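You operate a simulated robot arm through the tools that you are given. There is no shell and no other tool.

Carry out the task below with a simulated robot arm. There is one attempt and no reset: what you move stays moved.

TASK
Run the heater on low until the air display reaches 12C, then turn it off.
Fine: first wind the wall vent shut and shut the heater guard; off before it passes 15C; change no other setting.

Only the result counts: the job must be done as asked and must still hold three seconds after the hand-in. Knocking over, shifting, dropping, spilling or breaking anything else fails it.

THE ROBOT
A 7-joint arm with a two-finger parallel gripper, fixed in place. Base frame: the origin is at the foot of the arm, x ahead of it, y to its left, z up. Lengths are in m, angles in degrees, forces in N, time in s.
Its first joint turns from -166.0 to 166.0 degrees. Payload 4.4 kg.
The TCP is the grasp point between the finger pads, 0.023 m short of the fingertips. In the tool frame z runs along the fingers and y along their closing line. The gripper opens to 0.094 m. The fingers are 0.038 m wide and 0.01 m thick; the gripper's body (0.054 by 0.096 m) begins 0.039 m behind the TCP.
Orientation is told as [roll, pitch, yaw] about the base's x, y, z axes, in that order, counted from this pose: with the fingers straight down and closing along the base's y, the tool's x points along the base's -x, its y along +y and its z along -z.

THE INTERFACE
- The arm moves only by the tool nudge_tool. Its argument "steps" is a list of rows, each a list of 3 entries, a list of its own where there are three numbers: the shift along the tool's x, y, z in m, then the turn, a rotation vector about the tool's x, y, z in degrees, then the finger opening in m, from 0 to 0.094. In form: [[[tx, ty, tz], [ax, ay, az], fingers], ...]. A call has 1 to 20 rows; each row shifts and turns the commanded pose from where the row before left it, along the tool's axes as they then stand. Rows are played at 5 a second. More than 0.05 m and 8.6 degrees between two rows, or a gripper value outside its range, and nothing of the call is played. Where a pose cannot be reached the arm comes as near as it can. A force on the tool above 40 N (or 10 N above the force at the start of the call, whichever is more), or a blocked arm, ends the call early, and 0.2 s more pass. Each finger travels about 0.072 m/s and halts on what it meets, pressing with about 35 N; the grip force reading is that of the motor and also rises with nothing between the fingers. The clock runs only during rows and for 0.2 s after the last one: add rows that do not move to give the fingers time. It gives the time, the measured TCP pose, the force on the tool (base axes), the opening and the grip force at its end, in the units of the frame above (readings bear some noise), with the torque about the TCP (base axes, N m) and any sound that the robot's microphone picked up.
- Cameras (640 x 400 px; columns grow to the right, rows downward): "scene" is fixed at [0.0434, 0.647, 1.4165]; the picture's right is [-0.19, -0.98, 0.00], its down [-0.37, 0.07, -0.93] and it looks along [0.91, -0.17, -0.38] (base axes); focal length 317 px, centre (320, 200). "wrist" rides on the gripper at [0.086, 0.016, -0.074] in the tool frame; the picture's right is [-0.18, 0.98, 0.00], its down [-0.58, -0.11, -0.81] and it looks along [-0.79, -0.15, 0.59] (tool axes); focal length 243 px, centre (320, 200). There is no depth. A picture from a camera that has moved, and an enlarged one, comes with that camera's place and axes in the base frame and with its lens. The place of the scene camera against the robot may be out by one fixed shift of up to 0.012 m in any direction.
- snapshot(camera): a new picture of that camera. The clock stands still meanwhile.
- enlarge(camera, box): a new picture of the part [left, top, right, bottom] of that camera's present view, enlarged. The clock stands still meanwhile.
- hand_in(): hands the job in; it is judged then, once.

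Places have to be worked out from the pictures, the camera data and where the tool is seen. Open the gripper and draw the arm clear of the work before you hand the job in, unless the task says otherwise.

The tools are called after "Call:" as a command line: name --argument value ..., lists and objects as JSON in quotes. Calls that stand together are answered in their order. nudge_tool: Moves the arm, as the interface text tells. Its arguments: {"type":"object","properties":{"steps":{"type":"array","items":{"type":"array"}}},"required":["steps"]} The other tools are called the same way: snapshot (camera) takes a picture; enlarge (camera, box) takes an enlarged picture of a part of a camera's view; hand_in () hands the job in.

At the start:

```text
t: 0.0
tcp_pos: [0.5201, 0.2866, 1.2545]
tcp_rot: [-0.1, 0.1, -0.1]
force: [-0.5, 0.4, 0.1]
moment: [0.0, 0.0, 0.02]
gripper_width: 0.0937
grip_force: 0.1
```

scene: 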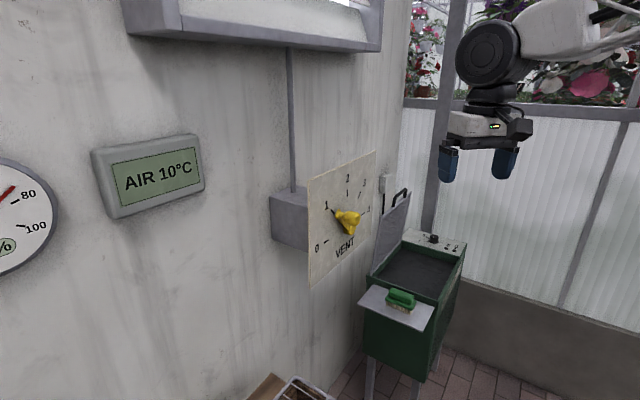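
wrist: 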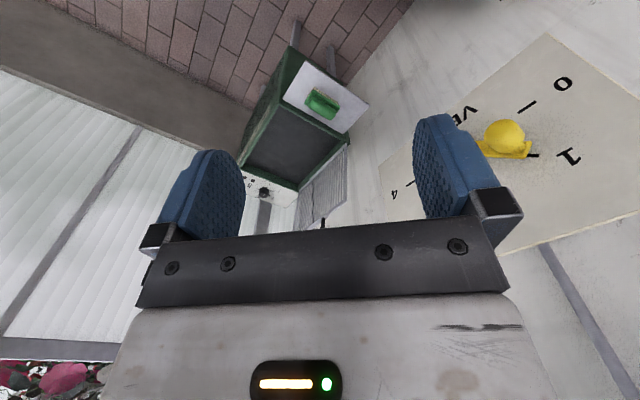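

The scene shows a wall vent dial with a yellow crank/pointer near 1, a heater box with a hinged guard, and a knob panel. I'll look at each enlarged before moving.

Call:
enlarge --camera "scene" --box '[260, 140, 400, 290]'

Call:
enlarge --camera "scene" --box '[340, 170, 480, 300]'

Call:
enlarge --camera "wrist" --box '[220, 40, 400, 240]'

Call:
enlarge --camera "scene" --box '[390, 220, 480, 270]'

Call:
enlarge --camera "scene" --box '[240, 250, 480, 400]'

Call:
enlarge --camera "wrist" --box '[380, 20, 640, 250]'

```text
2.67 times, centred on (330, 215) of scene
camera zoom: at [0.0434, 0.647, 1.4165], right [-0.19, -0.98, 0.0], down [-0.37, 0.07, -0.93], along [0.91, -0.17, -0.38], focal length 846 px, centre (293, 160)
```

zoom: 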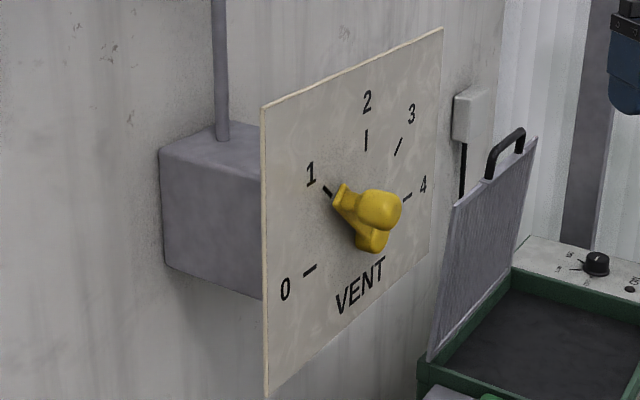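

```text
3.08 times, centred on (410, 235) of scene
camera zoom: at [0.0434, 0.647, 1.4165], right [-0.19, -0.98, 0.0], down [-0.37, 0.07, -0.93], along [0.91, -0.17, -0.38], focal length 976 px, centre (43, 92)
```

zoom: 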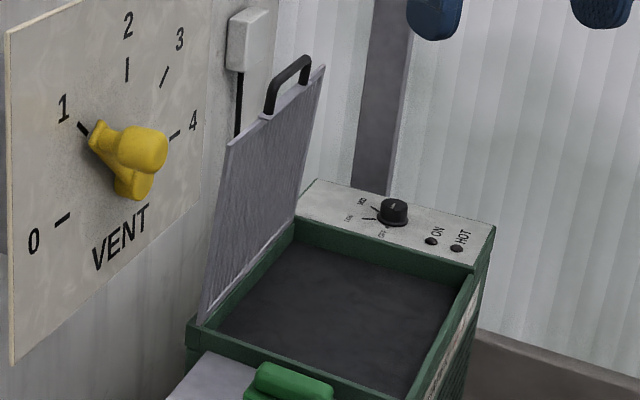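

```text
2.00 times, centred on (310, 140) of wrist
camera zoom: at [0.4344, 0.3038, 1.3278], right [0.18, 0.98, 0.0], down [0.58, -0.11, 0.81], along [0.79, -0.15, -0.59], focal length 485 px, centre (340, 320)
```

zoom: 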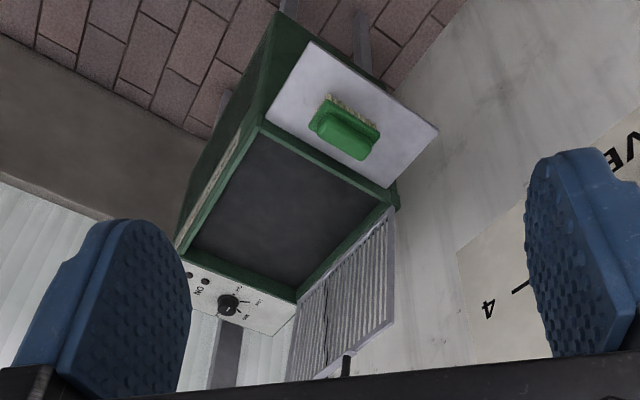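

```text
7.11 times, centred on (435, 245) of scene
camera zoom: at [0.0434, 0.647, 1.4165], right [-0.19, -0.98, 0.0], down [-0.37, 0.07, -0.93], along [0.91, -0.17, -0.38], focal length 2256 px, centre (-498, -120)
```

zoom: 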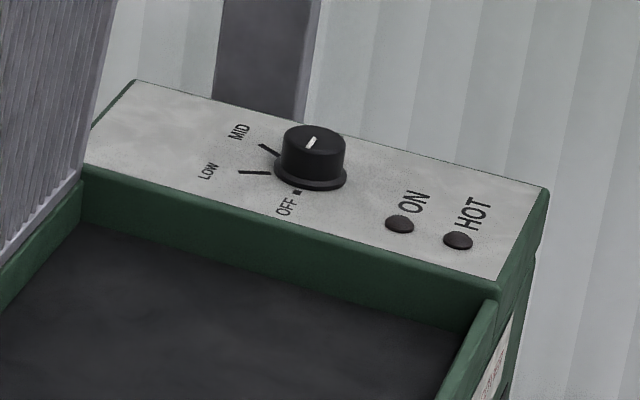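

```text
2.67 times, centred on (360, 325) of scene
camera zoom: at [0.0434, 0.647, 1.4165], right [-0.19, -0.98, 0.0], down [-0.37, 0.07, -0.93], along [0.91, -0.17, -0.38], focal length 846 px, centre (213, -133)
```

zoom: 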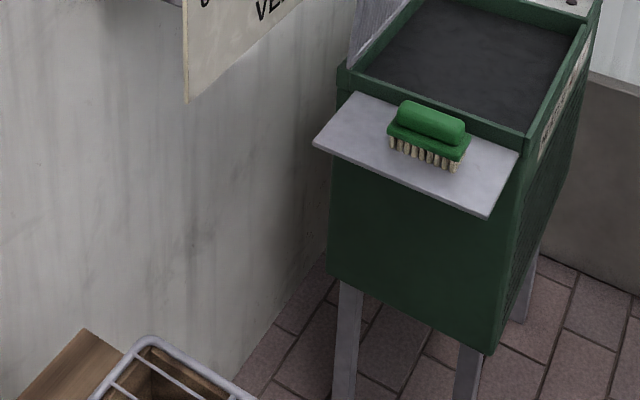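

```text
1.74 times, centred on (510, 135) of wrist
camera zoom: at [0.4344, 0.3038, 1.3278], right [0.18, 0.98, 0.0], down [0.58, -0.11, 0.81], along [0.79, -0.15, -0.59], focal length 422 px, centre (-10, 313)
```

zoom: 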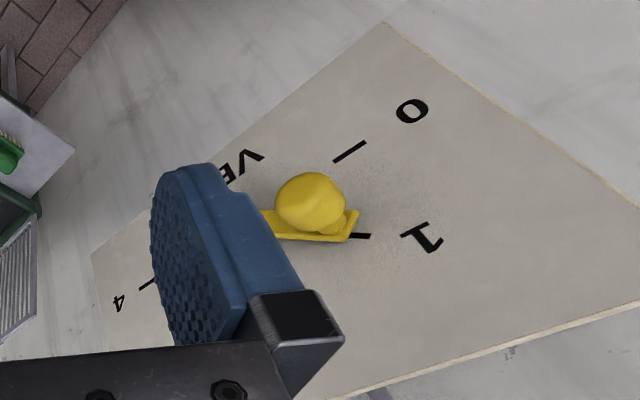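

The vent crank points at 1 (ball about (0.635, 0.464, 1.122)). The board faces the robot along about (-0.715, -0.70, 0). The heater stands behind it, its guard is upright, and its knob appears to be at OFF. I'll first turn the tool in place to point level at the board.

Call:
nudge_tool --steps '[[[0, 0, 0], [0, 0, -7.42], 0.094], [[0, 0, 0], [0, 0, -7.42], 0.094], [[0, 0, 0], [0, 0, -7.42], 0.094], [[0, 0, 0], [0, 0, -7.42], 0.094], [[0, 0, 0], [0, 0, -7.42], 0.094], [[0, 0, 0], [0, 0, -7.42], 0.094], [[0, 0, 0], [0, -8.18, 0], 0.094], [[0, 0, 0], [0, -8.18, 0], 0.094], [[0, 0, 0], [0, -8.18, 0], 0.094], [[0, 0, 0], [0, -8.18, 0], 0.094], [[0, 0, 0], [0, -8.18, 0], 0.094], [[0, 0, 0], [0, 0, 0], 0.094], [[0, 0, 0], [0, 0, 0], 0.094]]'

Call:
snapshot --camera "scene"

Call:
snapshot --camera "wrist"

```text
t: 2.8
tcp_pos: [0.5204, 0.2868, 1.2554]
tcp_rot: [0.1, -41.1, 44.6]
force: [0.3, 0.8, 1.1]
moment: [-0.01, 0.0, 0.02]
gripper_width: 0.094
grip_force: 0.1
```

```text
taken
```

scene: 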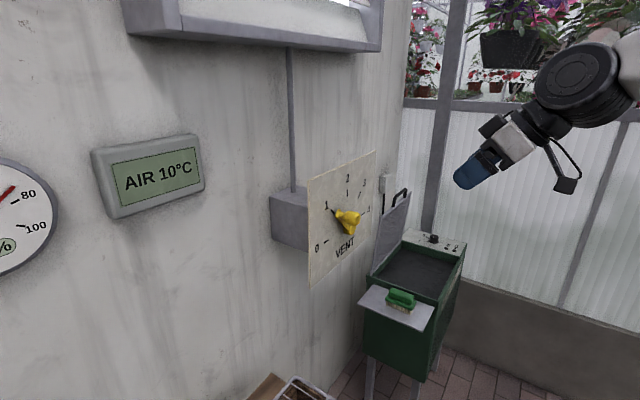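

```text
taken
camera wrist: at [0.4279, 0.2186, 1.253], right [-0.59, 0.8, 0.12], down [0.01, -0.14, 0.99], along [0.81, 0.59, 0.07], focal length 243 px, centre (320, 200)
```

wrist: 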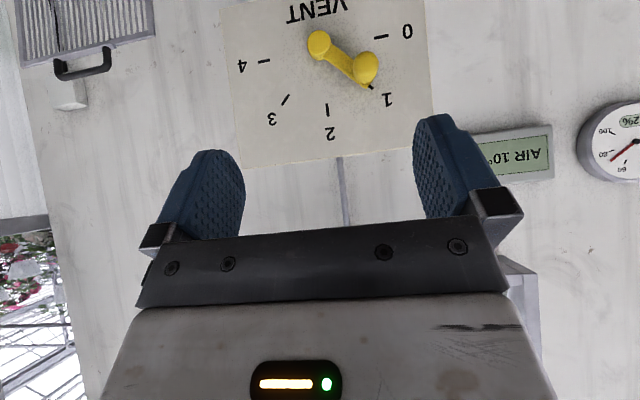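

The view is clear: the hub is at the dial's centre, the handle ball is toward mark 1, and the display reads 10. I'll finish pitching to level and roll so the fingers close along the crank's path.

Call:
nudge_tool --steps '[[[0, 0, 0], [0, -8.15, 0], 0.094], [[0, 0, 0], [0, -8.15, 0], 0.094], [[0, 0, 0], [0, -8.15, 0], 0.094], [[0, 0, 0], [0, -8.15, 0], 0.094], [[0, 0, 0], [0, -8.15, 0], 0.094], [[0, 0, 0], [0, -8.15, 0], 0.094], [[0, 0, 0], [0, 0, -8.17], 0.094], [[0, 0, 0], [0, 0, -8.17], 0.094], [[0, 0, 0], [0, 0, -8.17], 0.094], [[0, 0, 0], [0, 0, -8.17], 0.094], [[0, 0, 0], [0, 0, -8.17], 0.094], [[0, 0, 0], [0, 0, -8.17], 0.094], [[0, 0, 0], [0, 0, 0], 0.094], [[0, 0, 0], [0, 0, 0], 0.094]]'

Call:
snapshot --camera "wrist"

Call:
snapshot --camera "scene"

```text
t: 5.8
tcp_pos: [0.5197, 0.2869, 1.2548]
tcp_rot: [-89.9, -40.9, 134.3]
force: [-1.0, -0.1, -0.3]
moment: [-0.02, 0.01, 0.0]
gripper_width: 0.094
grip_force: 0.0
```

```text
taken
camera wrist: at [0.5055, 0.1957, 1.1847], right [-0.55, 0.56, -0.62], down [-0.83, -0.3, 0.47], along [0.07, 0.77, 0.63], focal length 243 px, centre (320, 200)
```

wrist: 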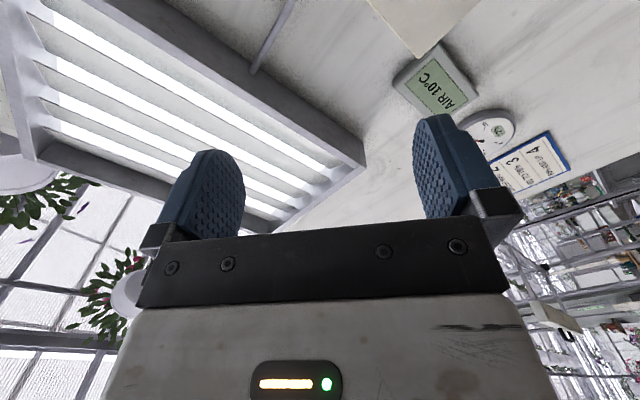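

```text
taken
```

scene: 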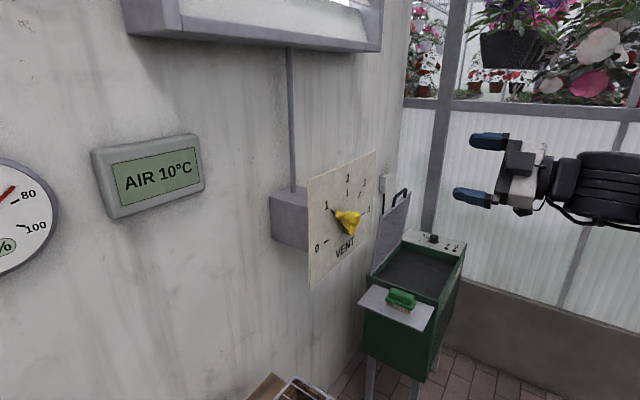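

There's a small sheet and a gauge on the wall further left; I'll read the sheet in case it holds instructions.

Call:
enlarge --camera "wrist" --box '[470, 110, 590, 210]'

```text
4.00 times, centred on (530, 160) of wrist
camera zoom: at [0.5055, 0.1957, 1.1847], right [-0.55, 0.56, -0.62], down [-0.83, -0.3, 0.47], along [0.07, 0.77, 0.63], focal length 970 px, centre (-520, 360)
```

zoom: 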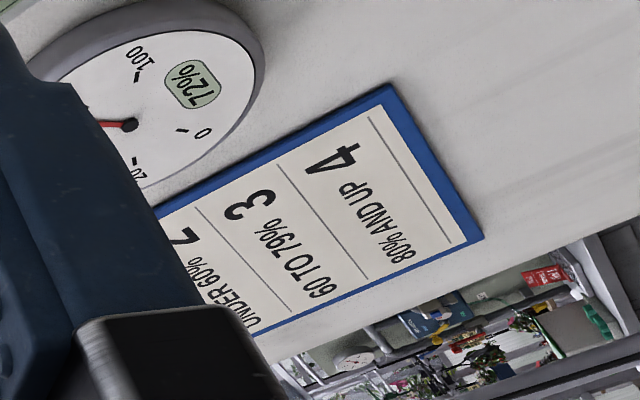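

The sheet is a humidity table for vent settings and doesn't apply here, since the task says to shut the vent. I'll move the tool to 0.10 m in front of the handle ball.

Call:
nudge_tool --steps '[[[0.0134, 0.0325, 0.0266], [0, 0, 0], 0.094], [[0.0134, 0.0325, 0.0266], [0, 0, 0], 0.094], [[0.0134, 0.0325, 0.0266], [0, 0, 0], 0.094], [[0.0134, 0.0325, 0.0266], [0, 0, 0], 0.094], [[0, 0, 0], [0, 0, 0], 0.094], [[0, 0, 0], [0, 0, 0], 0.094]]'

Call:
snapshot --camera "wrist"

Call:
snapshot --camera "scene"

```text
t: 7.2
tcp_pos: [0.5636, 0.3294, 1.1996]
tcp_rot: [-87.3, -41.5, 133.8]
force: [0.1, -0.1, 0.2]
moment: [0.01, -0.01, 0.02]
gripper_width: 0.0942
grip_force: 0.1
out of reach, approached as far as the arm can: row 2, 3, 4
```

```text
taken
camera wrist: at [0.5486, 0.2378, 1.1307], right [-0.58, 0.54, -0.61], down [-0.81, -0.31, 0.5], along [0.08, 0.78, 0.62], focal length 243 px, centre (320, 200)
```

wrist: 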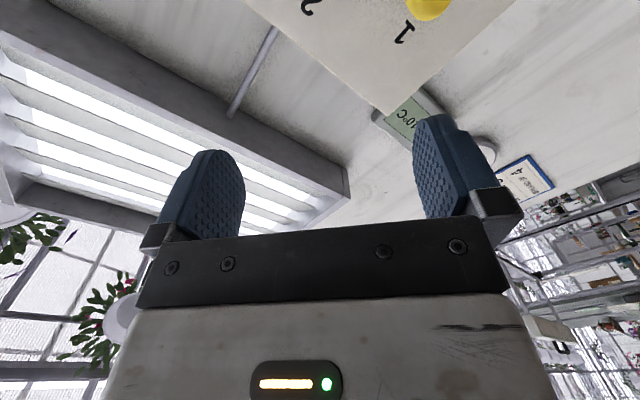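

```text
taken
```

scene: 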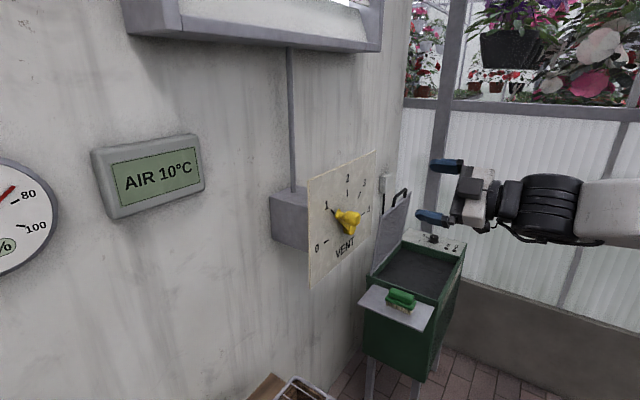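

The rolled wrist runs into a joint limit on the way there. I'll unroll the tool toward neutral and see where the commanded pose sits.

Call:
nudge_tool --steps '[[[0, 0, 0], [0, 0, 8.17], 0.094], [[0, 0, 0], [0, 0, 8.17], 0.094], [[0, 0, 0], [0, 0, 8.17], 0.094], [[0, 0, 0], [0, 0, 8.17], 0.094], [[0, 0, 0], [0, 0, 8.17], 0.094], [[0, 0, 0], [0, 0, 8.17], 0.094], [[0, 0, 0], [0, 0, 0], 0.094], [[0, 0, 0], [0, 0, 0], 0.094]]'

Call:
snapshot --camera "wrist"

Call:
snapshot --camera "scene"

```text
t: 9.0
tcp_pos: [0.564, 0.3301, 1.1985]
tcp_rot: [2.8, -89.8, 41.7]
force: [-0.4, 0.3, 0.5]
moment: [-0.02, 0.01, 0.03]
gripper_width: 0.0939
grip_force: 0.0
```

```text
taken
camera wrist: at [0.4992, 0.2889, 1.1111], right [-0.69, 0.7, 0.18], down [-0.5, -0.64, 0.58], along [0.53, 0.31, 0.79], focal length 243 px, centre (320, 200)
```

wrist: 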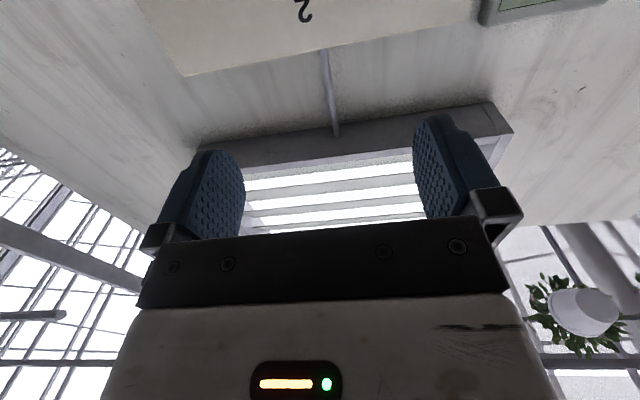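

```text
taken
```

scene: 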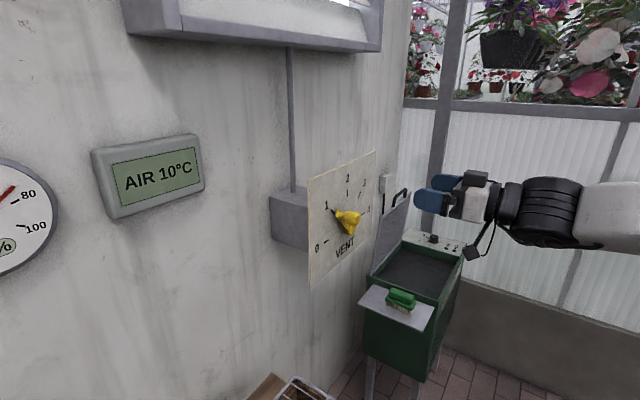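

The commanded pose follows the reached pose. With the roll neutral I'll try the same stand-off in front of the ball again.

Call:
nudge_tool --steps '[[[0.0257, 0.015, 0.0148], [0, 0, 0], 0.094], [[0.0257, 0.015, 0.0148], [0, 0, 0], 0.094], [[0.0257, 0.015, 0.0148], [0, 0, 0], 0.094], [[0, 0, 0], [0, 0, 0], 0.094], [[0, 0, 0], [0, 0, 0], 0.094]]'

Call:
snapshot --camera "wrist"

Call:
snapshot --camera "scene"

```text
t: 10.2
tcp_pos: [0.5622, 0.393, 1.1203]
tcp_rot: [-12.0, -89.9, 56.4]
force: [1.1, 0.2, 0.4]
moment: [0.01, 0.02, -0.01]
gripper_width: 0.0939
grip_force: 0.1
```

```text
taken
camera wrist: at [0.4982, 0.3517, 1.0325], right [-0.69, 0.7, 0.18], down [-0.5, -0.64, 0.58], along [0.53, 0.31, 0.79], focal length 243 px, centre (320, 200)
```

wrist: 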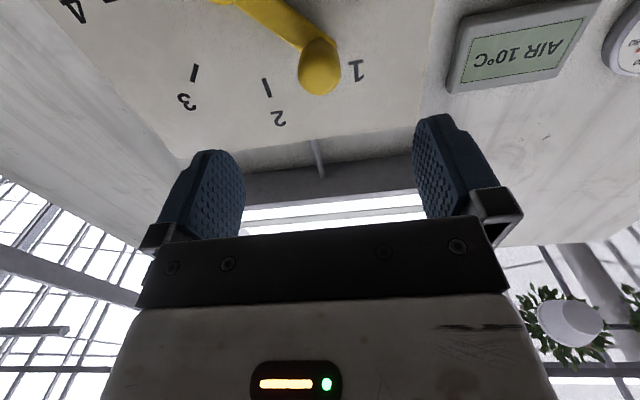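

```text
taken
```

scene: 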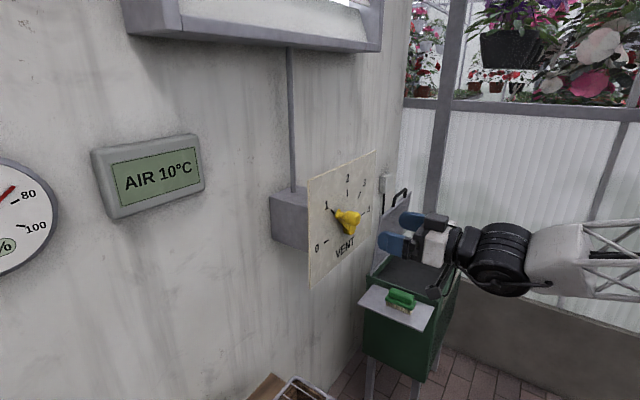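

The stand-off is reached and the ball is centred between the fingers. I'll advance 0.065 m and check clearance before the final approach.

Call:
nudge_tool --steps '[[[0, 0, 0.0325], [0, 0, 0], 0.094], [[0, 0, 0.0325], [0, 0, 0], 0.094], [[0, 0, 0], [0, 0, 0], 0.094], [[0, 0, 0], [0, 0, 0], 0.094]]'

Call:
snapshot --camera "wrist"

Call:
enlarge --camera "scene" --box '[290, 150, 450, 280]'

```text
t: 11.2
tcp_pos: [0.6093, 0.4355, 1.1191]
tcp_rot: [-12.6, -89.8, 57.2]
force: [0.1, -0.6, 0.7]
moment: [0.01, 0.03, -0.01]
gripper_width: 0.094
grip_force: 0.0
```

```text
taken
camera wrist: at [0.5453, 0.3956, 1.0325], right [-0.69, 0.7, 0.18], down [-0.5, -0.64, 0.58], along [0.53, 0.31, 0.79], focal length 243 px, centre (320, 200)
```

wrist: 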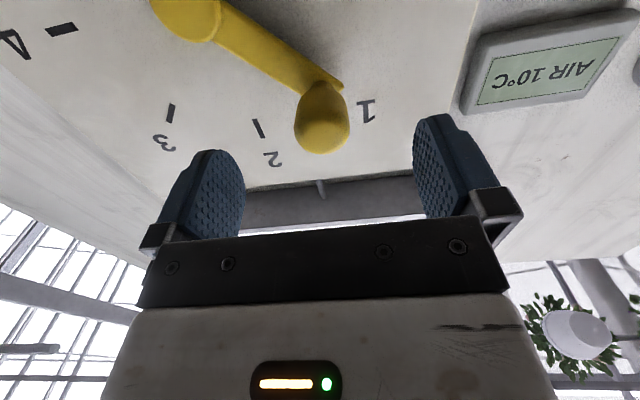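

```text
3.08 times, centred on (370, 215) of scene
camera zoom: at [0.0434, 0.647, 1.4165], right [-0.19, -0.98, 0.0], down [-0.37, 0.07, -0.93], along [0.91, -0.17, -0.38], focal length 976 px, centre (166, 154)
```

zoom: 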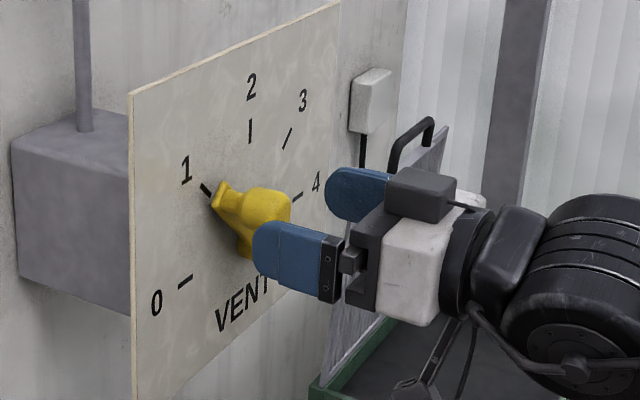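

There is clear room. The arm plate sits about 0.02 m off the board and the handle end reaches about 0.065 m. I'll advance 0.03 m and close on the handle.

Call:
nudge_tool --steps '[[[0, 0, 0.015], [0, 0, 0], 0.094], [[0, 0, 0.015], [0, 0, 0], 0.094], [[0, 0, 0], [0, 0, 0], 0.06], [[0, 0, 0], [0, 0, 0], 0.03], [[0, 0, 0], [0, 0, 0], 0.01], [[0, 0, 0], [0, 0, 0], 0.01], [[0, 0, 0], [0, 0, 0], 0.01]]'

Call:
snapshot --camera "wrist"

Call:
enlarge --camera "scene" --box '[290, 150, 450, 280]'

```text
t: 12.8
tcp_pos: [0.6319, 0.4567, 1.1219]
tcp_rot: [-33.1, -89.9, 77.7]
force: [-12.5, 23.2, 10.8]
moment: [0.48, 0.38, 0.26]
gripper_width: 0.0309
grip_force: 44.6
```

```text
taken
camera wrist: at [0.5668, 0.4171, 1.0339], right [-0.69, 0.7, 0.18], down [-0.5, -0.64, 0.58], along [0.53, 0.31, 0.79], focal length 243 px, centre (320, 200)
```

wrist: 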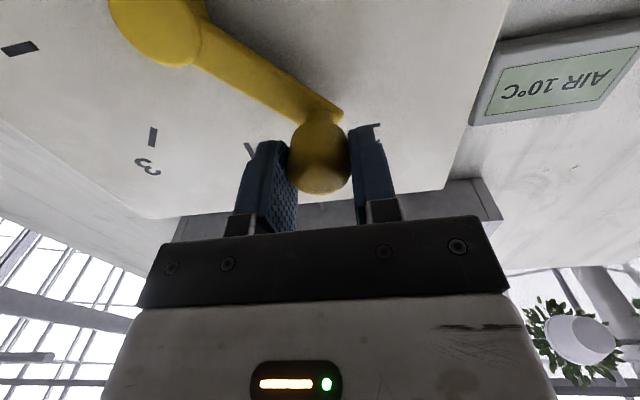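

```text
3.08 times, centred on (370, 215) of scene
camera zoom: at [0.0434, 0.647, 1.4165], right [-0.19, -0.98, 0.0], down [-0.37, 0.07, -0.93], along [0.91, -0.17, -0.38], focal length 976 px, centre (166, 154)
```

zoom: 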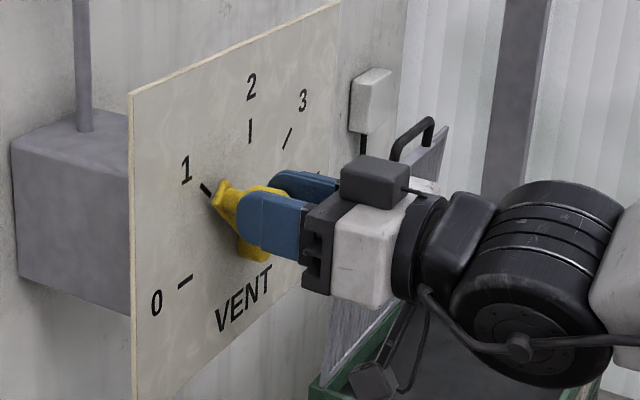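

The handle is gripped (0.031 m wide). The side force shows I'm a few mm right of it, so I'll start winding counter-clockwise toward 0 with small arc steps and watch the force.

Call:
nudge_tool --steps '[[[0, 0.002, 0], [0, 0, 0], 0.01], [[0.0054, 0.0044, 0], [0, 0, 0], 0.01], [[0.0057, 0.0038, 0], [0, 0, 0], 0.01], [[0, 0, 0], [0, 0, 0], 0.01]]'

Call:
snapshot --camera "wrist"

```text
t: 13.8
tcp_pos: [0.6236, 0.4649, 1.1088]
tcp_rot: [-5.3, -89.7, 49.8]
force: [-1.3, -18.4, 0.4]
moment: [-0.31, -0.59, -0.1]
gripper_width: 0.0309
grip_force: 45.3
```

```text
taken
camera wrist: at [0.5594, 0.4242, 1.0211], right [-0.69, 0.7, 0.18], down [-0.5, -0.64, 0.59], along [0.53, 0.31, 0.79], focal length 243 px, centre (320, 200)
```

wrist: 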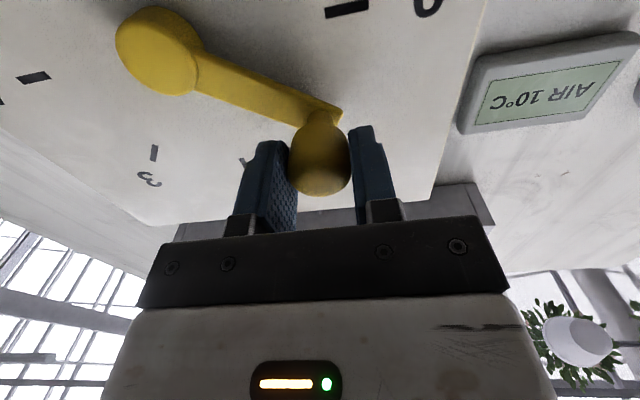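

The crank is turning smoothly. I'm at about 150° on the dial, and 0 is near 181°, so I'll continue the arc.

Call:
nudge_tool --steps '[[[0.0071, 0.0022, -0.0005], [0, 0, 0], 0.01], [[0.0074, 0.0025, -0.0005], [0, 0, 0], 0.01], [[0.0077, 0.002, 0], [0, 0, 0], 0.01], [[0, 0, 0], [0, 0, 0], 0.01]]'

Call:
snapshot --camera "wrist"

Call:
enlarge --camera "scene" --box '[290, 150, 450, 280]'

```text
t: 14.8
tcp_pos: [0.6174, 0.4718, 1.0885]
tcp_rot: [-30.6, -90.0, 75.3]
force: [-20.5, -5.0, 1.9]
moment: [0.17, 0.01, 0.18]
gripper_width: 0.0309
grip_force: 45.3
stopped in row 4: the force on the tool passed its limit at 42 N (the readings are from after the stop); the commanded pose is now the measured one
```

```text
taken
camera wrist: at [0.5534, 0.4307, 1.0012], right [-0.69, 0.7, 0.18], down [-0.5, -0.64, 0.58], along [0.53, 0.31, 0.79], focal length 243 px, centre (320, 200)
```

wrist: 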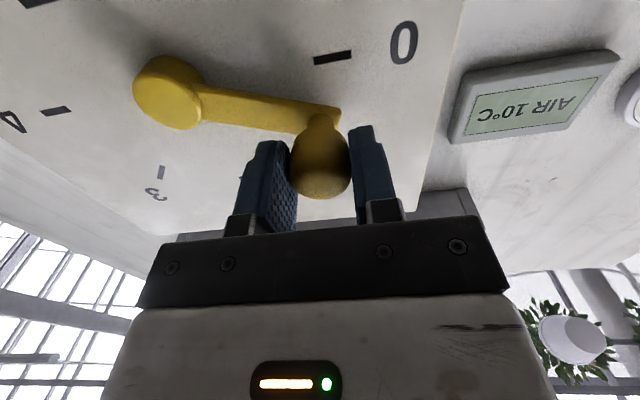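

```text
3.08 times, centred on (370, 215) of scene
camera zoom: at [0.0434, 0.647, 1.4165], right [-0.19, -0.98, 0.0], down [-0.37, 0.07, -0.93], along [0.91, -0.17, -0.38], focal length 976 px, centre (166, 154)
```

zoom: 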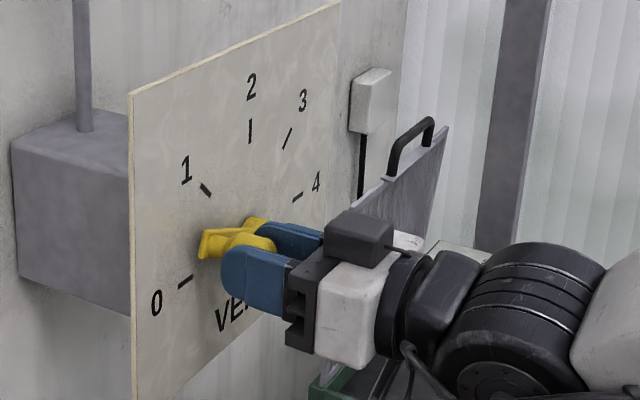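

I'm at about 167° now and the crank points between 1 and 0. I'll lower the rest of the way in finer steps.

Call:
nudge_tool --steps '[[[0.004, 0.001, -0.001], [0, 0, 0], 0.01], [[0.004, 0.0005, -0.0005], [0, 0, 0], 0.01], [[0.004, 0.0003, 0], [0, 0, 0], 0.01], [[0, 0, 0], [0, 0, 0], 0.01]]'

Call:
snapshot --camera "wrist"

Call:
enlarge --camera "scene" --box '[290, 150, 450, 280]'

```text
t: 15.5
tcp_pos: [0.6151, 0.4723, 1.0801]
tcp_rot: [-99.7, -89.9, 144.6]
force: [4.4, 13.6, -1.5]
moment: [0.05, 0.2, 0.06]
gripper_width: 0.0306
grip_force: 44.7
stopped in row 3: the force on the tool passed its limit at 43 N (the readings are from after the stop); the commanded pose is now the measured one
```

```text
taken
camera wrist: at [0.5517, 0.4318, 0.9928], right [-0.69, 0.7, 0.18], down [-0.5, -0.64, 0.58], along [0.52, 0.31, 0.79], focal length 243 px, centre (320, 200)
```

wrist: 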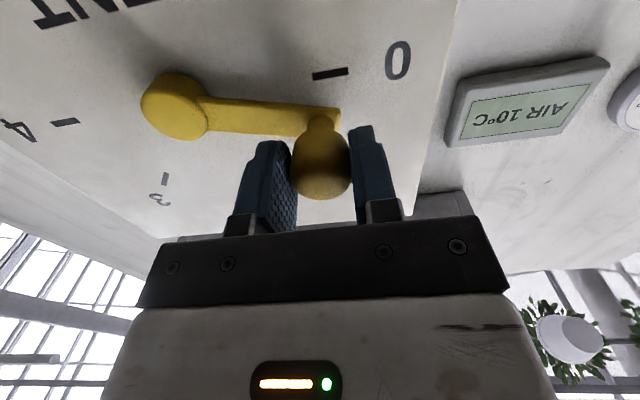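

```text
3.08 times, centred on (370, 215) of scene
camera zoom: at [0.0434, 0.647, 1.4165], right [-0.19, -0.98, 0.0], down [-0.37, 0.07, -0.93], along [0.91, -0.17, -0.38], focal length 976 px, centre (166, 154)
```

zoom: 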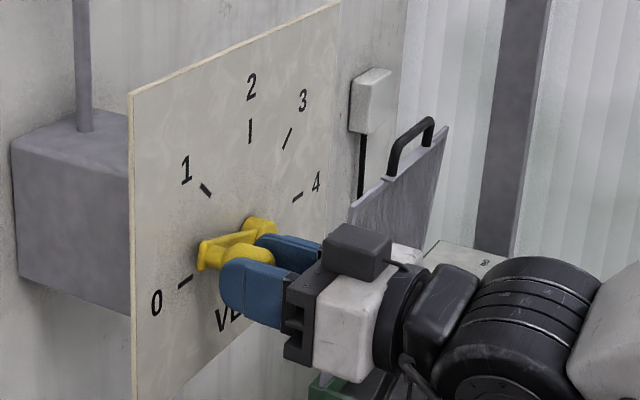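

The crank is at about 173°, and the pointer is nearly at the 0 tick. I'll go on down slowly in 2 mm steps.

Call:
nudge_tool --steps '[[[0.002, 0, 0], [0, 0, 0], 0.01], [[0.002, 0, 0], [0, 0, 0], 0.01], [[0.002, 0, 0], [0, 0, 0], 0.01], [[0.002, 0, 0], [0, 0, 0], 0.01], [[0, 0, 0], [0, 0, 0], 0.01]]'

Call:
snapshot --camera "wrist"

Call:
enlarge --camera "scene" --box '[290, 150, 450, 280]'

```text
t: 16.4
tcp_pos: [0.6145, 0.4731, 1.0762]
tcp_rot: [-135.6, -89.7, -179.5]
force: [-11.5, 4.6, 0.4]
moment: [0.15, -0.02, 0.01]
gripper_width: 0.0307
grip_force: 44.7
stopped in row 4: the force on the tool passed its limit at 42 N (the readings are from after the stop); the commanded pose is now the measured one
```

```text
taken
camera wrist: at [0.5513, 0.4325, 0.9877], right [-0.69, 0.7, 0.18], down [-0.5, -0.65, 0.58], along [0.52, 0.31, 0.8], focal length 243 px, centre (320, 200)
```

wrist: 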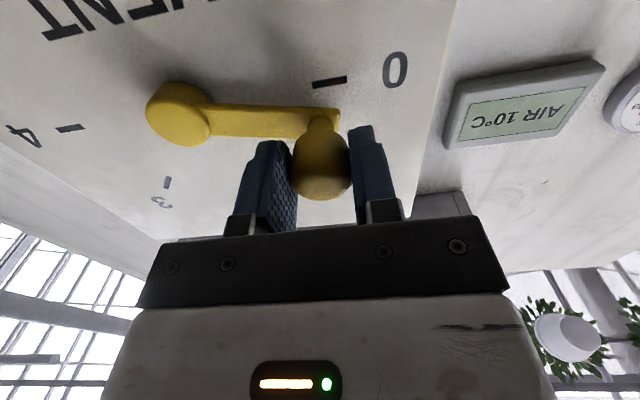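

```text
3.08 times, centred on (370, 215) of scene
camera zoom: at [0.0434, 0.647, 1.4165], right [-0.19, -0.98, 0.0], down [-0.37, 0.07, -0.93], along [0.91, -0.17, -0.38], focal length 976 px, centre (166, 154)
```

zoom: 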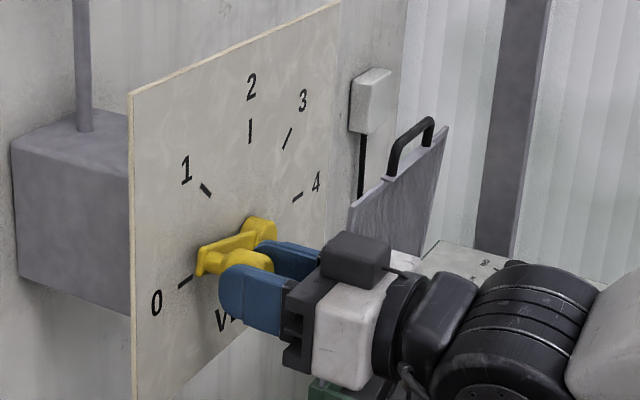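

The handle is still moving, about 4–5° short of the tick by my estimate. I'll nudge on with small steps and correct slightly to the left, where the side force points.

Call:
nudge_tool --steps '[[[0.001, 0.001, 0], [0, 0, 0], 0.01], [[0.002, 0, 0], [0, 0, 0], 0.01], [[0.002, 0, 0], [0, 0, 0], 0.01], [[0.002, 0, 0], [0, 0, 0], 0.01], [[0, 0, 0], [0, 0, 0], 0.01]]'

Call:
enlarge --camera "scene" --box '[300, 180, 380, 270]'

```text
t: 17.6
tcp_pos: [0.6141, 0.4737, 1.0698]
tcp_rot: [-127.1, -89.8, 172.2]
force: [-3.0, 27.5, 8.0]
moment: [0.07, -0.81, 0.02]
gripper_width: 0.0307
grip_force: 45.0
```

```text
4.44 times, centred on (340, 225) of scene
camera zoom: at [0.0434, 0.647, 1.4165], right [-0.19, -0.98, 0.0], down [-0.37, 0.07, -0.93], along [0.91, -0.17, -0.38], focal length 1410 px, centre (231, 89)
```

zoom: 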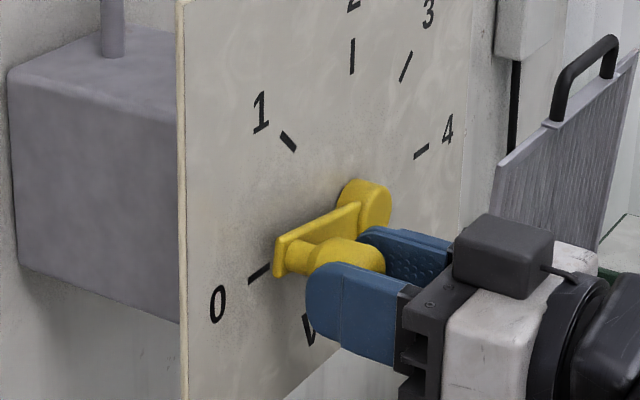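

TCP height is now 1.070. I'll check both views closely to see whether the pointer is on the 0 tick and whether the handle is slipping in the fingers.

Call:
snapshot --camera "wrist"

Call:
enlarge --camera "wrist" --box '[120, 40, 420, 230]'

```text
taken
camera wrist: at [0.5505, 0.433, 0.9812], right [-0.7, 0.69, 0.18], down [-0.5, -0.65, 0.58], along [0.52, 0.31, 0.79], focal length 243 px, centre (320, 200)
```

wrist: 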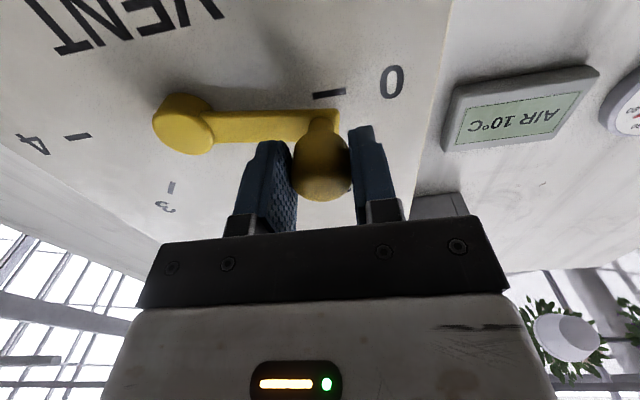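

```text
2.11 times, centred on (270, 135) of wrist
camera zoom: at [0.5505, 0.433, 0.9812], right [-0.7, 0.69, 0.18], down [-0.5, -0.65, 0.58], along [0.52, 0.31, 0.79], focal length 511 px, centre (425, 337)
```

zoom: 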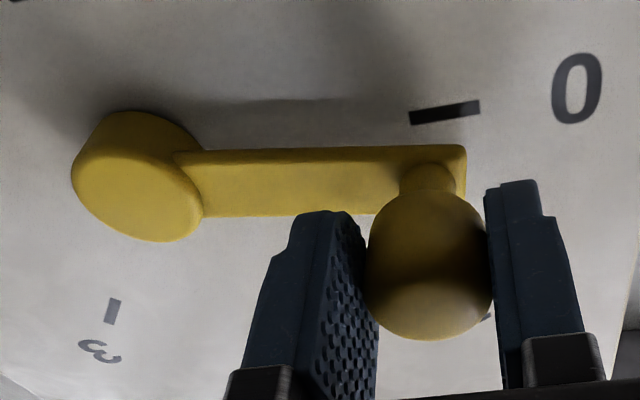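

The crank arm isn't parallel to the 0–4 line yet and still has roughly 8–10° to go. The side forces say to shift slightly left, so I'll keep lowering.

Call:
nudge_tool --steps '[[[0.001, 0.001, 0.0005], [0, 0, 0], 0.01], [[0.002, 0.001, 0.0005], [0, 0, 0], 0.01], [[0.002, 0, 0], [0, 0, 0], 0.01], [[0.002, 0, 0], [0, 0, 0], 0.01], [[0.002, 0, 0], [0, 0, 0], 0.01], [[0, 0, 0], [0, 0, 0], 0.01]]'

Call:
enlarge --camera "wrist" --box '[70, 40, 420, 230]'

Call:
enlarge --camera "scene" --box '[300, 180, 380, 270]'

```text
t: 18.6
tcp_pos: [0.6137, 0.4747, 1.0611]
tcp_rot: [-111.8, -89.8, 156.9]
force: [-19.7, -16.9, 5.8]
moment: [-0.27, -0.44, 0.14]
gripper_width: 0.0308
grip_force: 45.4
stopped in row 5: the force on the tool passed its limit at 41 N (the readings are from after the stop); the commanded pose is now the measured one
```

```text
1.83 times, centred on (245, 135) of wrist
camera zoom: at [0.5505, 0.4336, 0.9743], right [-0.7, 0.69, 0.18], down [-0.49, -0.65, 0.58], along [0.52, 0.32, 0.79], focal length 444 px, centre (457, 319)
```

zoom: 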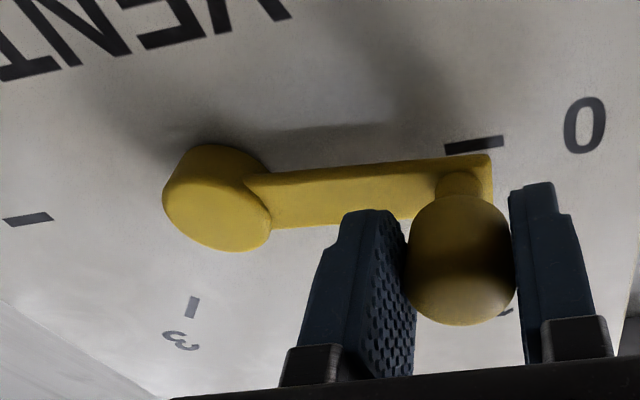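

```text
4.44 times, centred on (340, 225) of scene
camera zoom: at [0.0434, 0.647, 1.4165], right [-0.19, -0.98, 0.0], down [-0.37, 0.07, -0.93], along [0.91, -0.17, -0.38], focal length 1410 px, centre (231, 89)
```

zoom: 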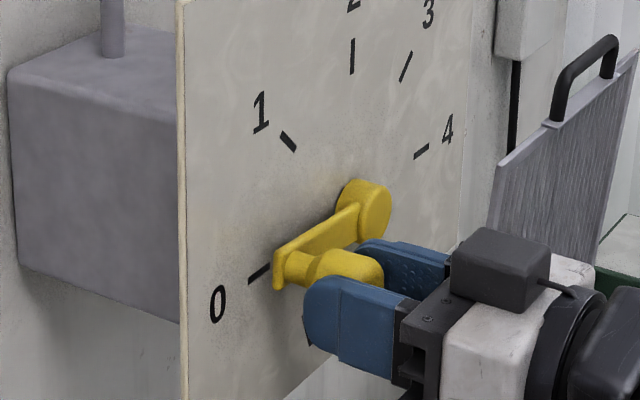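

The arm slope is at -0.10 against -0.165 for the 0–4 line, so about 8 mm more travel is needed. I'll continue.

Call:
nudge_tool --steps '[[[0.0015, 0, 0], [0, 0, 0], 0.01], [[0.0015, 0, 0], [0, 0, 0], 0.01], [[0.0015, 0, 0], [0, 0, 0], 0.01], [[0.0015, 0, 0], [0, 0, 0], 0.01], [[0.0015, 0, 0], [0, 0, 0], 0.01], [[0, 0, 0], [0, 0, 0], 0.01]]'

Call:
enlarge --camera "wrist" --box '[70, 40, 420, 230]'

Call:
enlarge --camera "scene" --box '[300, 180, 380, 270]'

```text
t: 20.1
tcp_pos: [0.6135, 0.4742, 1.0546]
tcp_rot: [-107.3, -89.9, 152.6]
force: [-7.7, 9.4, 6.9]
moment: [-0.24, -0.71, -0.04]
gripper_width: 0.0306
grip_force: 44.8
```

```text
1.83 times, centred on (245, 135) of wrist
camera zoom: at [0.5504, 0.4336, 0.9668], right [-0.7, 0.69, 0.18], down [-0.49, -0.65, 0.58], along [0.52, 0.32, 0.79], focal length 444 px, centre (457, 319)
```

zoom: 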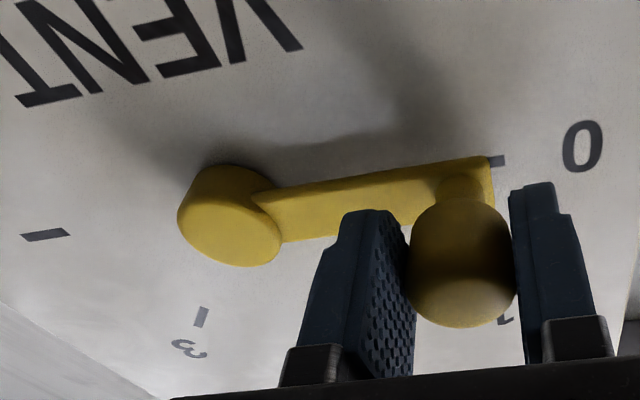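

```text
4.44 times, centred on (340, 225) of scene
camera zoom: at [0.0434, 0.647, 1.4165], right [-0.19, -0.98, 0.0], down [-0.37, 0.07, -0.93], along [0.91, -0.17, -0.38], focal length 1410 px, centre (231, 89)
```

zoom: 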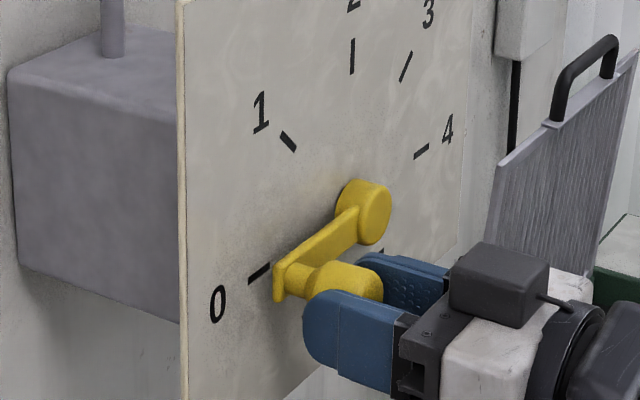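

Nearly there: arm slope -0.142 against -0.164. I'll go another 3 mm down.

Call:
nudge_tool --steps '[[[0.0015, 0, 0], [0, 0, 0], 0.01], [[0.0015, 0, 0], [0, 0, 0], 0.01], [[0, 0, 0], [0, 0, 0], 0.01], [[0, 0, 0], [0, 0, 0], 0.01]]'

Call:
enlarge --camera "wrist" --box '[70, 40, 420, 230]'

Call:
enlarge --camera "scene" --box '[300, 180, 380, 270]'

```text
t: 21.1
tcp_pos: [0.615, 0.4746, 1.0543]
tcp_rot: [-136.1, -89.7, -178.5]
force: [-24.1, -6.7, 29.4]
moment: [0.13, -0.52, 0.07]
gripper_width: 0.0304
grip_force: 44.7
```

```text
1.83 times, centred on (245, 135) of wrist
camera zoom: at [0.5506, 0.4337, 0.9658], right [-0.7, 0.69, 0.18], down [-0.49, -0.65, 0.58], along [0.52, 0.32, 0.8], focal length 444 px, centre (457, 319)
```

zoom: 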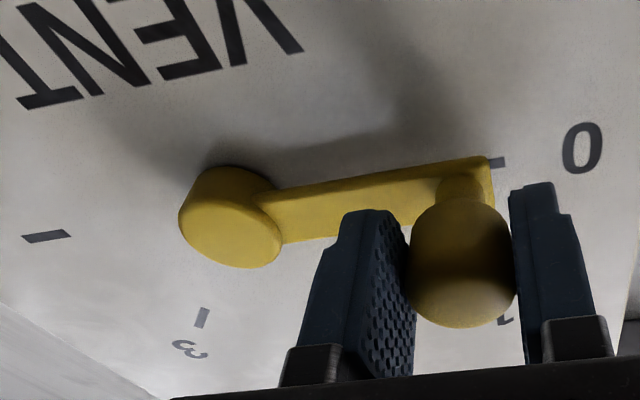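

```text
4.44 times, centred on (340, 225) of scene
camera zoom: at [0.0434, 0.647, 1.4165], right [-0.19, -0.98, 0.0], down [-0.37, 0.07, -0.93], along [0.91, -0.17, -0.38], focal length 1410 px, centre (231, 89)
```

zoom: 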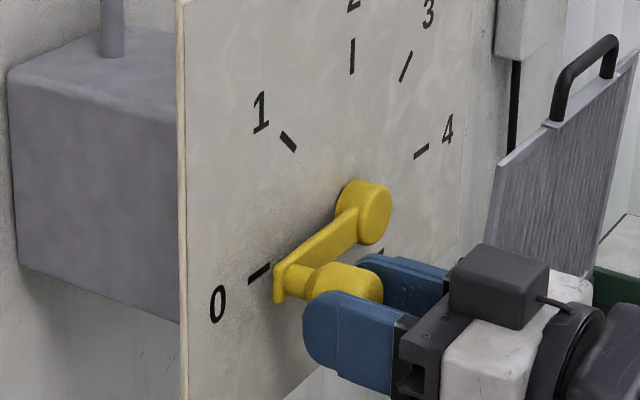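

The handle no longer moves and pushes back with 29 N upward, so the end stop at 0 is reached. I'll release and back straight out.

Call:
nudge_tool --steps '[[[0, 0, 0], [0, 0, 0], 0.05], [[0, 0, 0], [0, 0, 0], 0.08], [[0, 0, 0], [0, 0, 0], 0.08], [[0, 0, -0.03], [0, 0, 0], 0.08], [[0, 0, -0.04], [0, 0, 0], 0.08], [[0, 0, -0.04], [0, 0, 0], 0.08], [[0, 0, -0.04], [0, 0, 0], 0.08], [[0, 0, 0], [0, 0, 0], 0.08]]'

Call:
snapshot --camera "wrist"

Call:
enlarge --camera "scene" --box '[300, 140, 420, 270]'

```text
t: 22.9
tcp_pos: [0.5068, 0.3684, 1.0496]
tcp_rot: [-116.9, -89.9, 162.0]
force: [0.1, 0.2, -0.1]
moment: [-0.02, -0.01, 0.01]
gripper_width: 0.0801
grip_force: 0.1
```

```text
taken
camera wrist: at [0.4444, 0.3278, 0.9626], right [-0.7, 0.69, 0.18], down [-0.49, -0.65, 0.58], along [0.52, 0.32, 0.79], focal length 243 px, centre (320, 200)
```

wrist: 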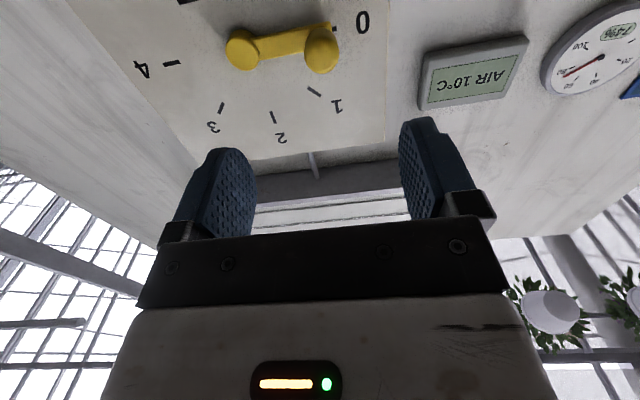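

```text
3.08 times, centred on (360, 205) of scene
camera zoom: at [0.0434, 0.647, 1.4165], right [-0.19, -0.98, 0.0], down [-0.37, 0.07, -0.93], along [0.91, -0.17, -0.38], focal length 976 px, centre (197, 185)
```

zoom: 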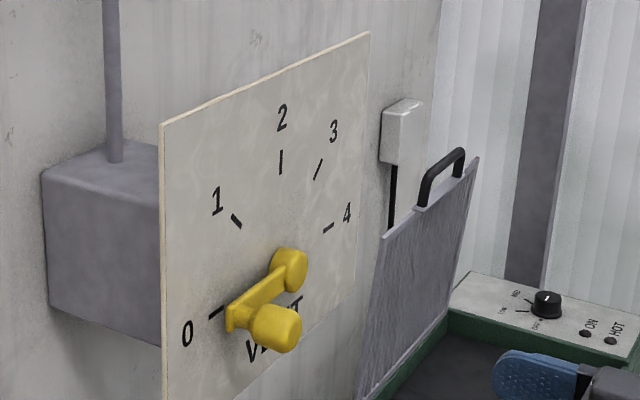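

The vent reads 0 and stays there. Next is the guard: I'll retreat and turn the wrist camera toward the heater to locate the guard and handle.

Call:
nudge_tool --steps '[[[0, 0, 0], [0, 8.15, 0], 0.08], [[0, 0, 0], [0, 8.15, 0], 0.08], [[0, 0, 0], [0, 8.15, 0], 0.08], [[0, 0, 0], [0, 8.15, 0], 0.08], [[0, 0, 0], [0, 8.15, 0], 0.08], [[0, 0, 0], [0, 8.15, 0], 0.08], [[-0.001, -0.031, -0.0322], [0, 0, 0], 0.08], [[-0.001, -0.031, -0.0322], [0, 0, 0], 0.08], [[-0.001, -0.031, -0.0322], [0, 0, 0], 0.08], [[-0.001, -0.031, -0.0322], [0, 0, 0], 0.08], [[-0.001, -0.031, -0.0322], [0, 0, 0], 0.08], [[-0.001, -0.031, -0.0322], [0, 0, 0], 0.08], [[0, 0, 0], [5.25, 0, 6.04], 0.08], [[0, 0, 0], [5.25, 0, 6.04], 0.08], [[0, 0, 0], [5.25, 0, 6.04], 0.08], [[0, 0, 0], [0, 0, 0], 0.08], [[0, 0, 0], [0, 0, 0], 0.08]]'

Call:
snapshot --camera "wrist"

Call:
snapshot --camera "scene"

```text
t: 26.4
tcp_pos: [0.5528, 0.1509, 1.2017]
tcp_rot: [-0.1, -41.1, 21.3]
force: [-0.4, -0.1, 0.0]
moment: [-0.01, -0.01, -0.01]
gripper_width: 0.0803
grip_force: 0.1
```

```text
taken
camera wrist: at [0.441, 0.1251, 1.1994], right [-0.23, 0.97, 0.12], down [-0.05, -0.13, 0.99], along [0.97, 0.22, 0.08], focal length 243 px, centre (320, 200)
```

wrist: 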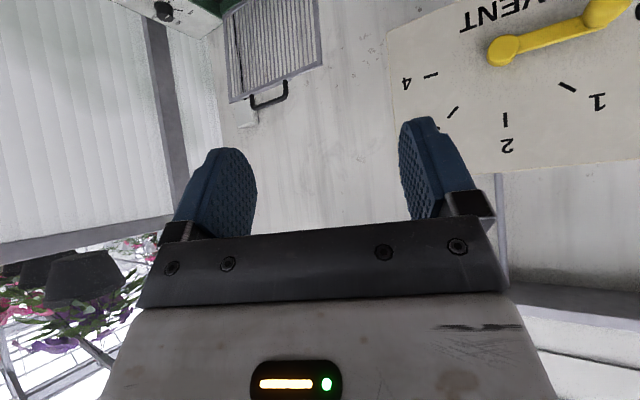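

```text
taken
```

scene: 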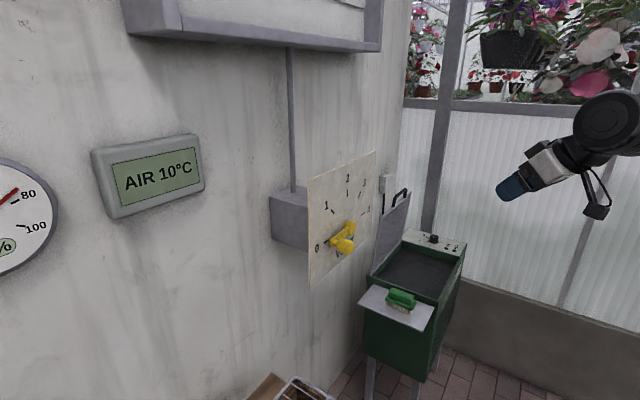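

I need to look lower, so I'll pitch the tool 24° downward in place.

Call:
nudge_tool --steps '[[[0, 0, 0], [0, 8, 0], 0.08], [[0, 0, 0], [0, 8, 0], 0.08], [[0, 0, 0], [0, 8, 0], 0.08], [[0, 0, 0], [0, 0, 0], 0.08], [[0, 0, 0], [0, 0, 0], 0.08]]'

Call:
snapshot --camera "wrist"

Call:
enlarge --camera "wrist" --box '[120, 0, 400, 180]'

Call:
enlarge --camera "scene" --box '[350, 170, 480, 280]'

```text
t: 27.6
tcp_pos: [0.5548, 0.1507, 1.1998]
tcp_rot: [-0.1, -17.2, 21.1]
force: [0.7, -0.2, -0.2]
moment: [-0.02, -0.03, -0.02]
gripper_width: 0.0801
grip_force: 0.0
```

```text
taken
camera wrist: at [0.4503, 0.1286, 1.2462], right [-0.19, 0.98, 0.05], down [0.33, 0.01, 0.94], along [0.92, 0.2, -0.33], focal length 243 px, centre (320, 200)
```

wrist: 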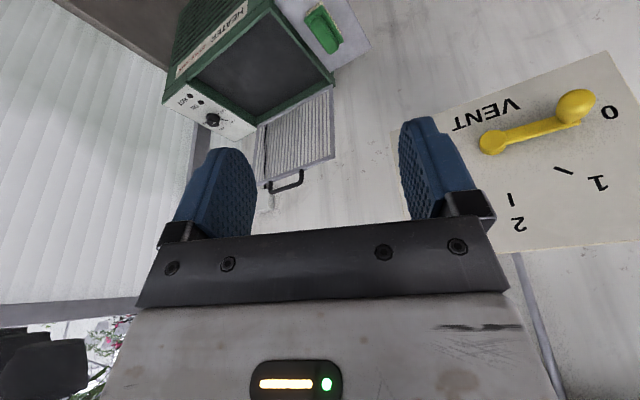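

```text
2.22 times, centred on (260, 90) of wrist
camera zoom: at [0.4503, 0.1286, 1.2462], right [-0.19, 0.98, 0.05], down [0.33, 0.01, 0.94], along [0.92, 0.2, -0.33], focal length 539 px, centre (453, 444)
```

zoom: 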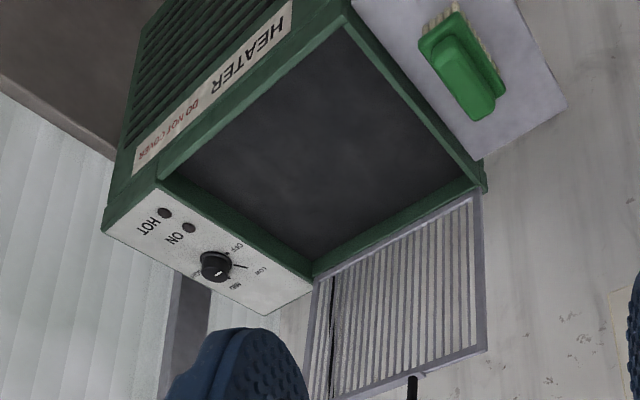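

```text
3.64 times, centred on (415, 225) of scene
camera zoom: at [0.0434, 0.647, 1.4165], right [-0.19, -0.98, 0.0], down [-0.37, 0.07, -0.93], along [0.91, -0.17, -0.38], focal length 1154 px, centre (-26, 109)
```

zoom: 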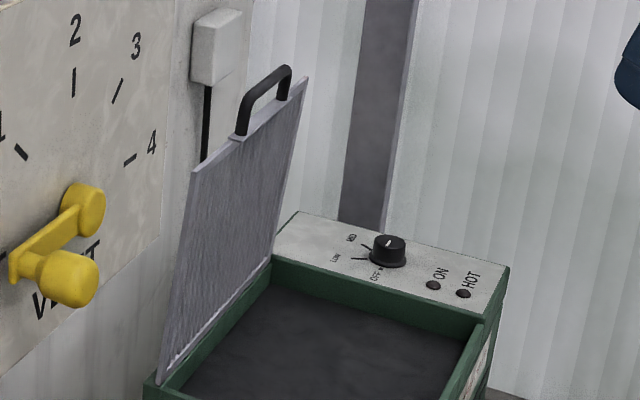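

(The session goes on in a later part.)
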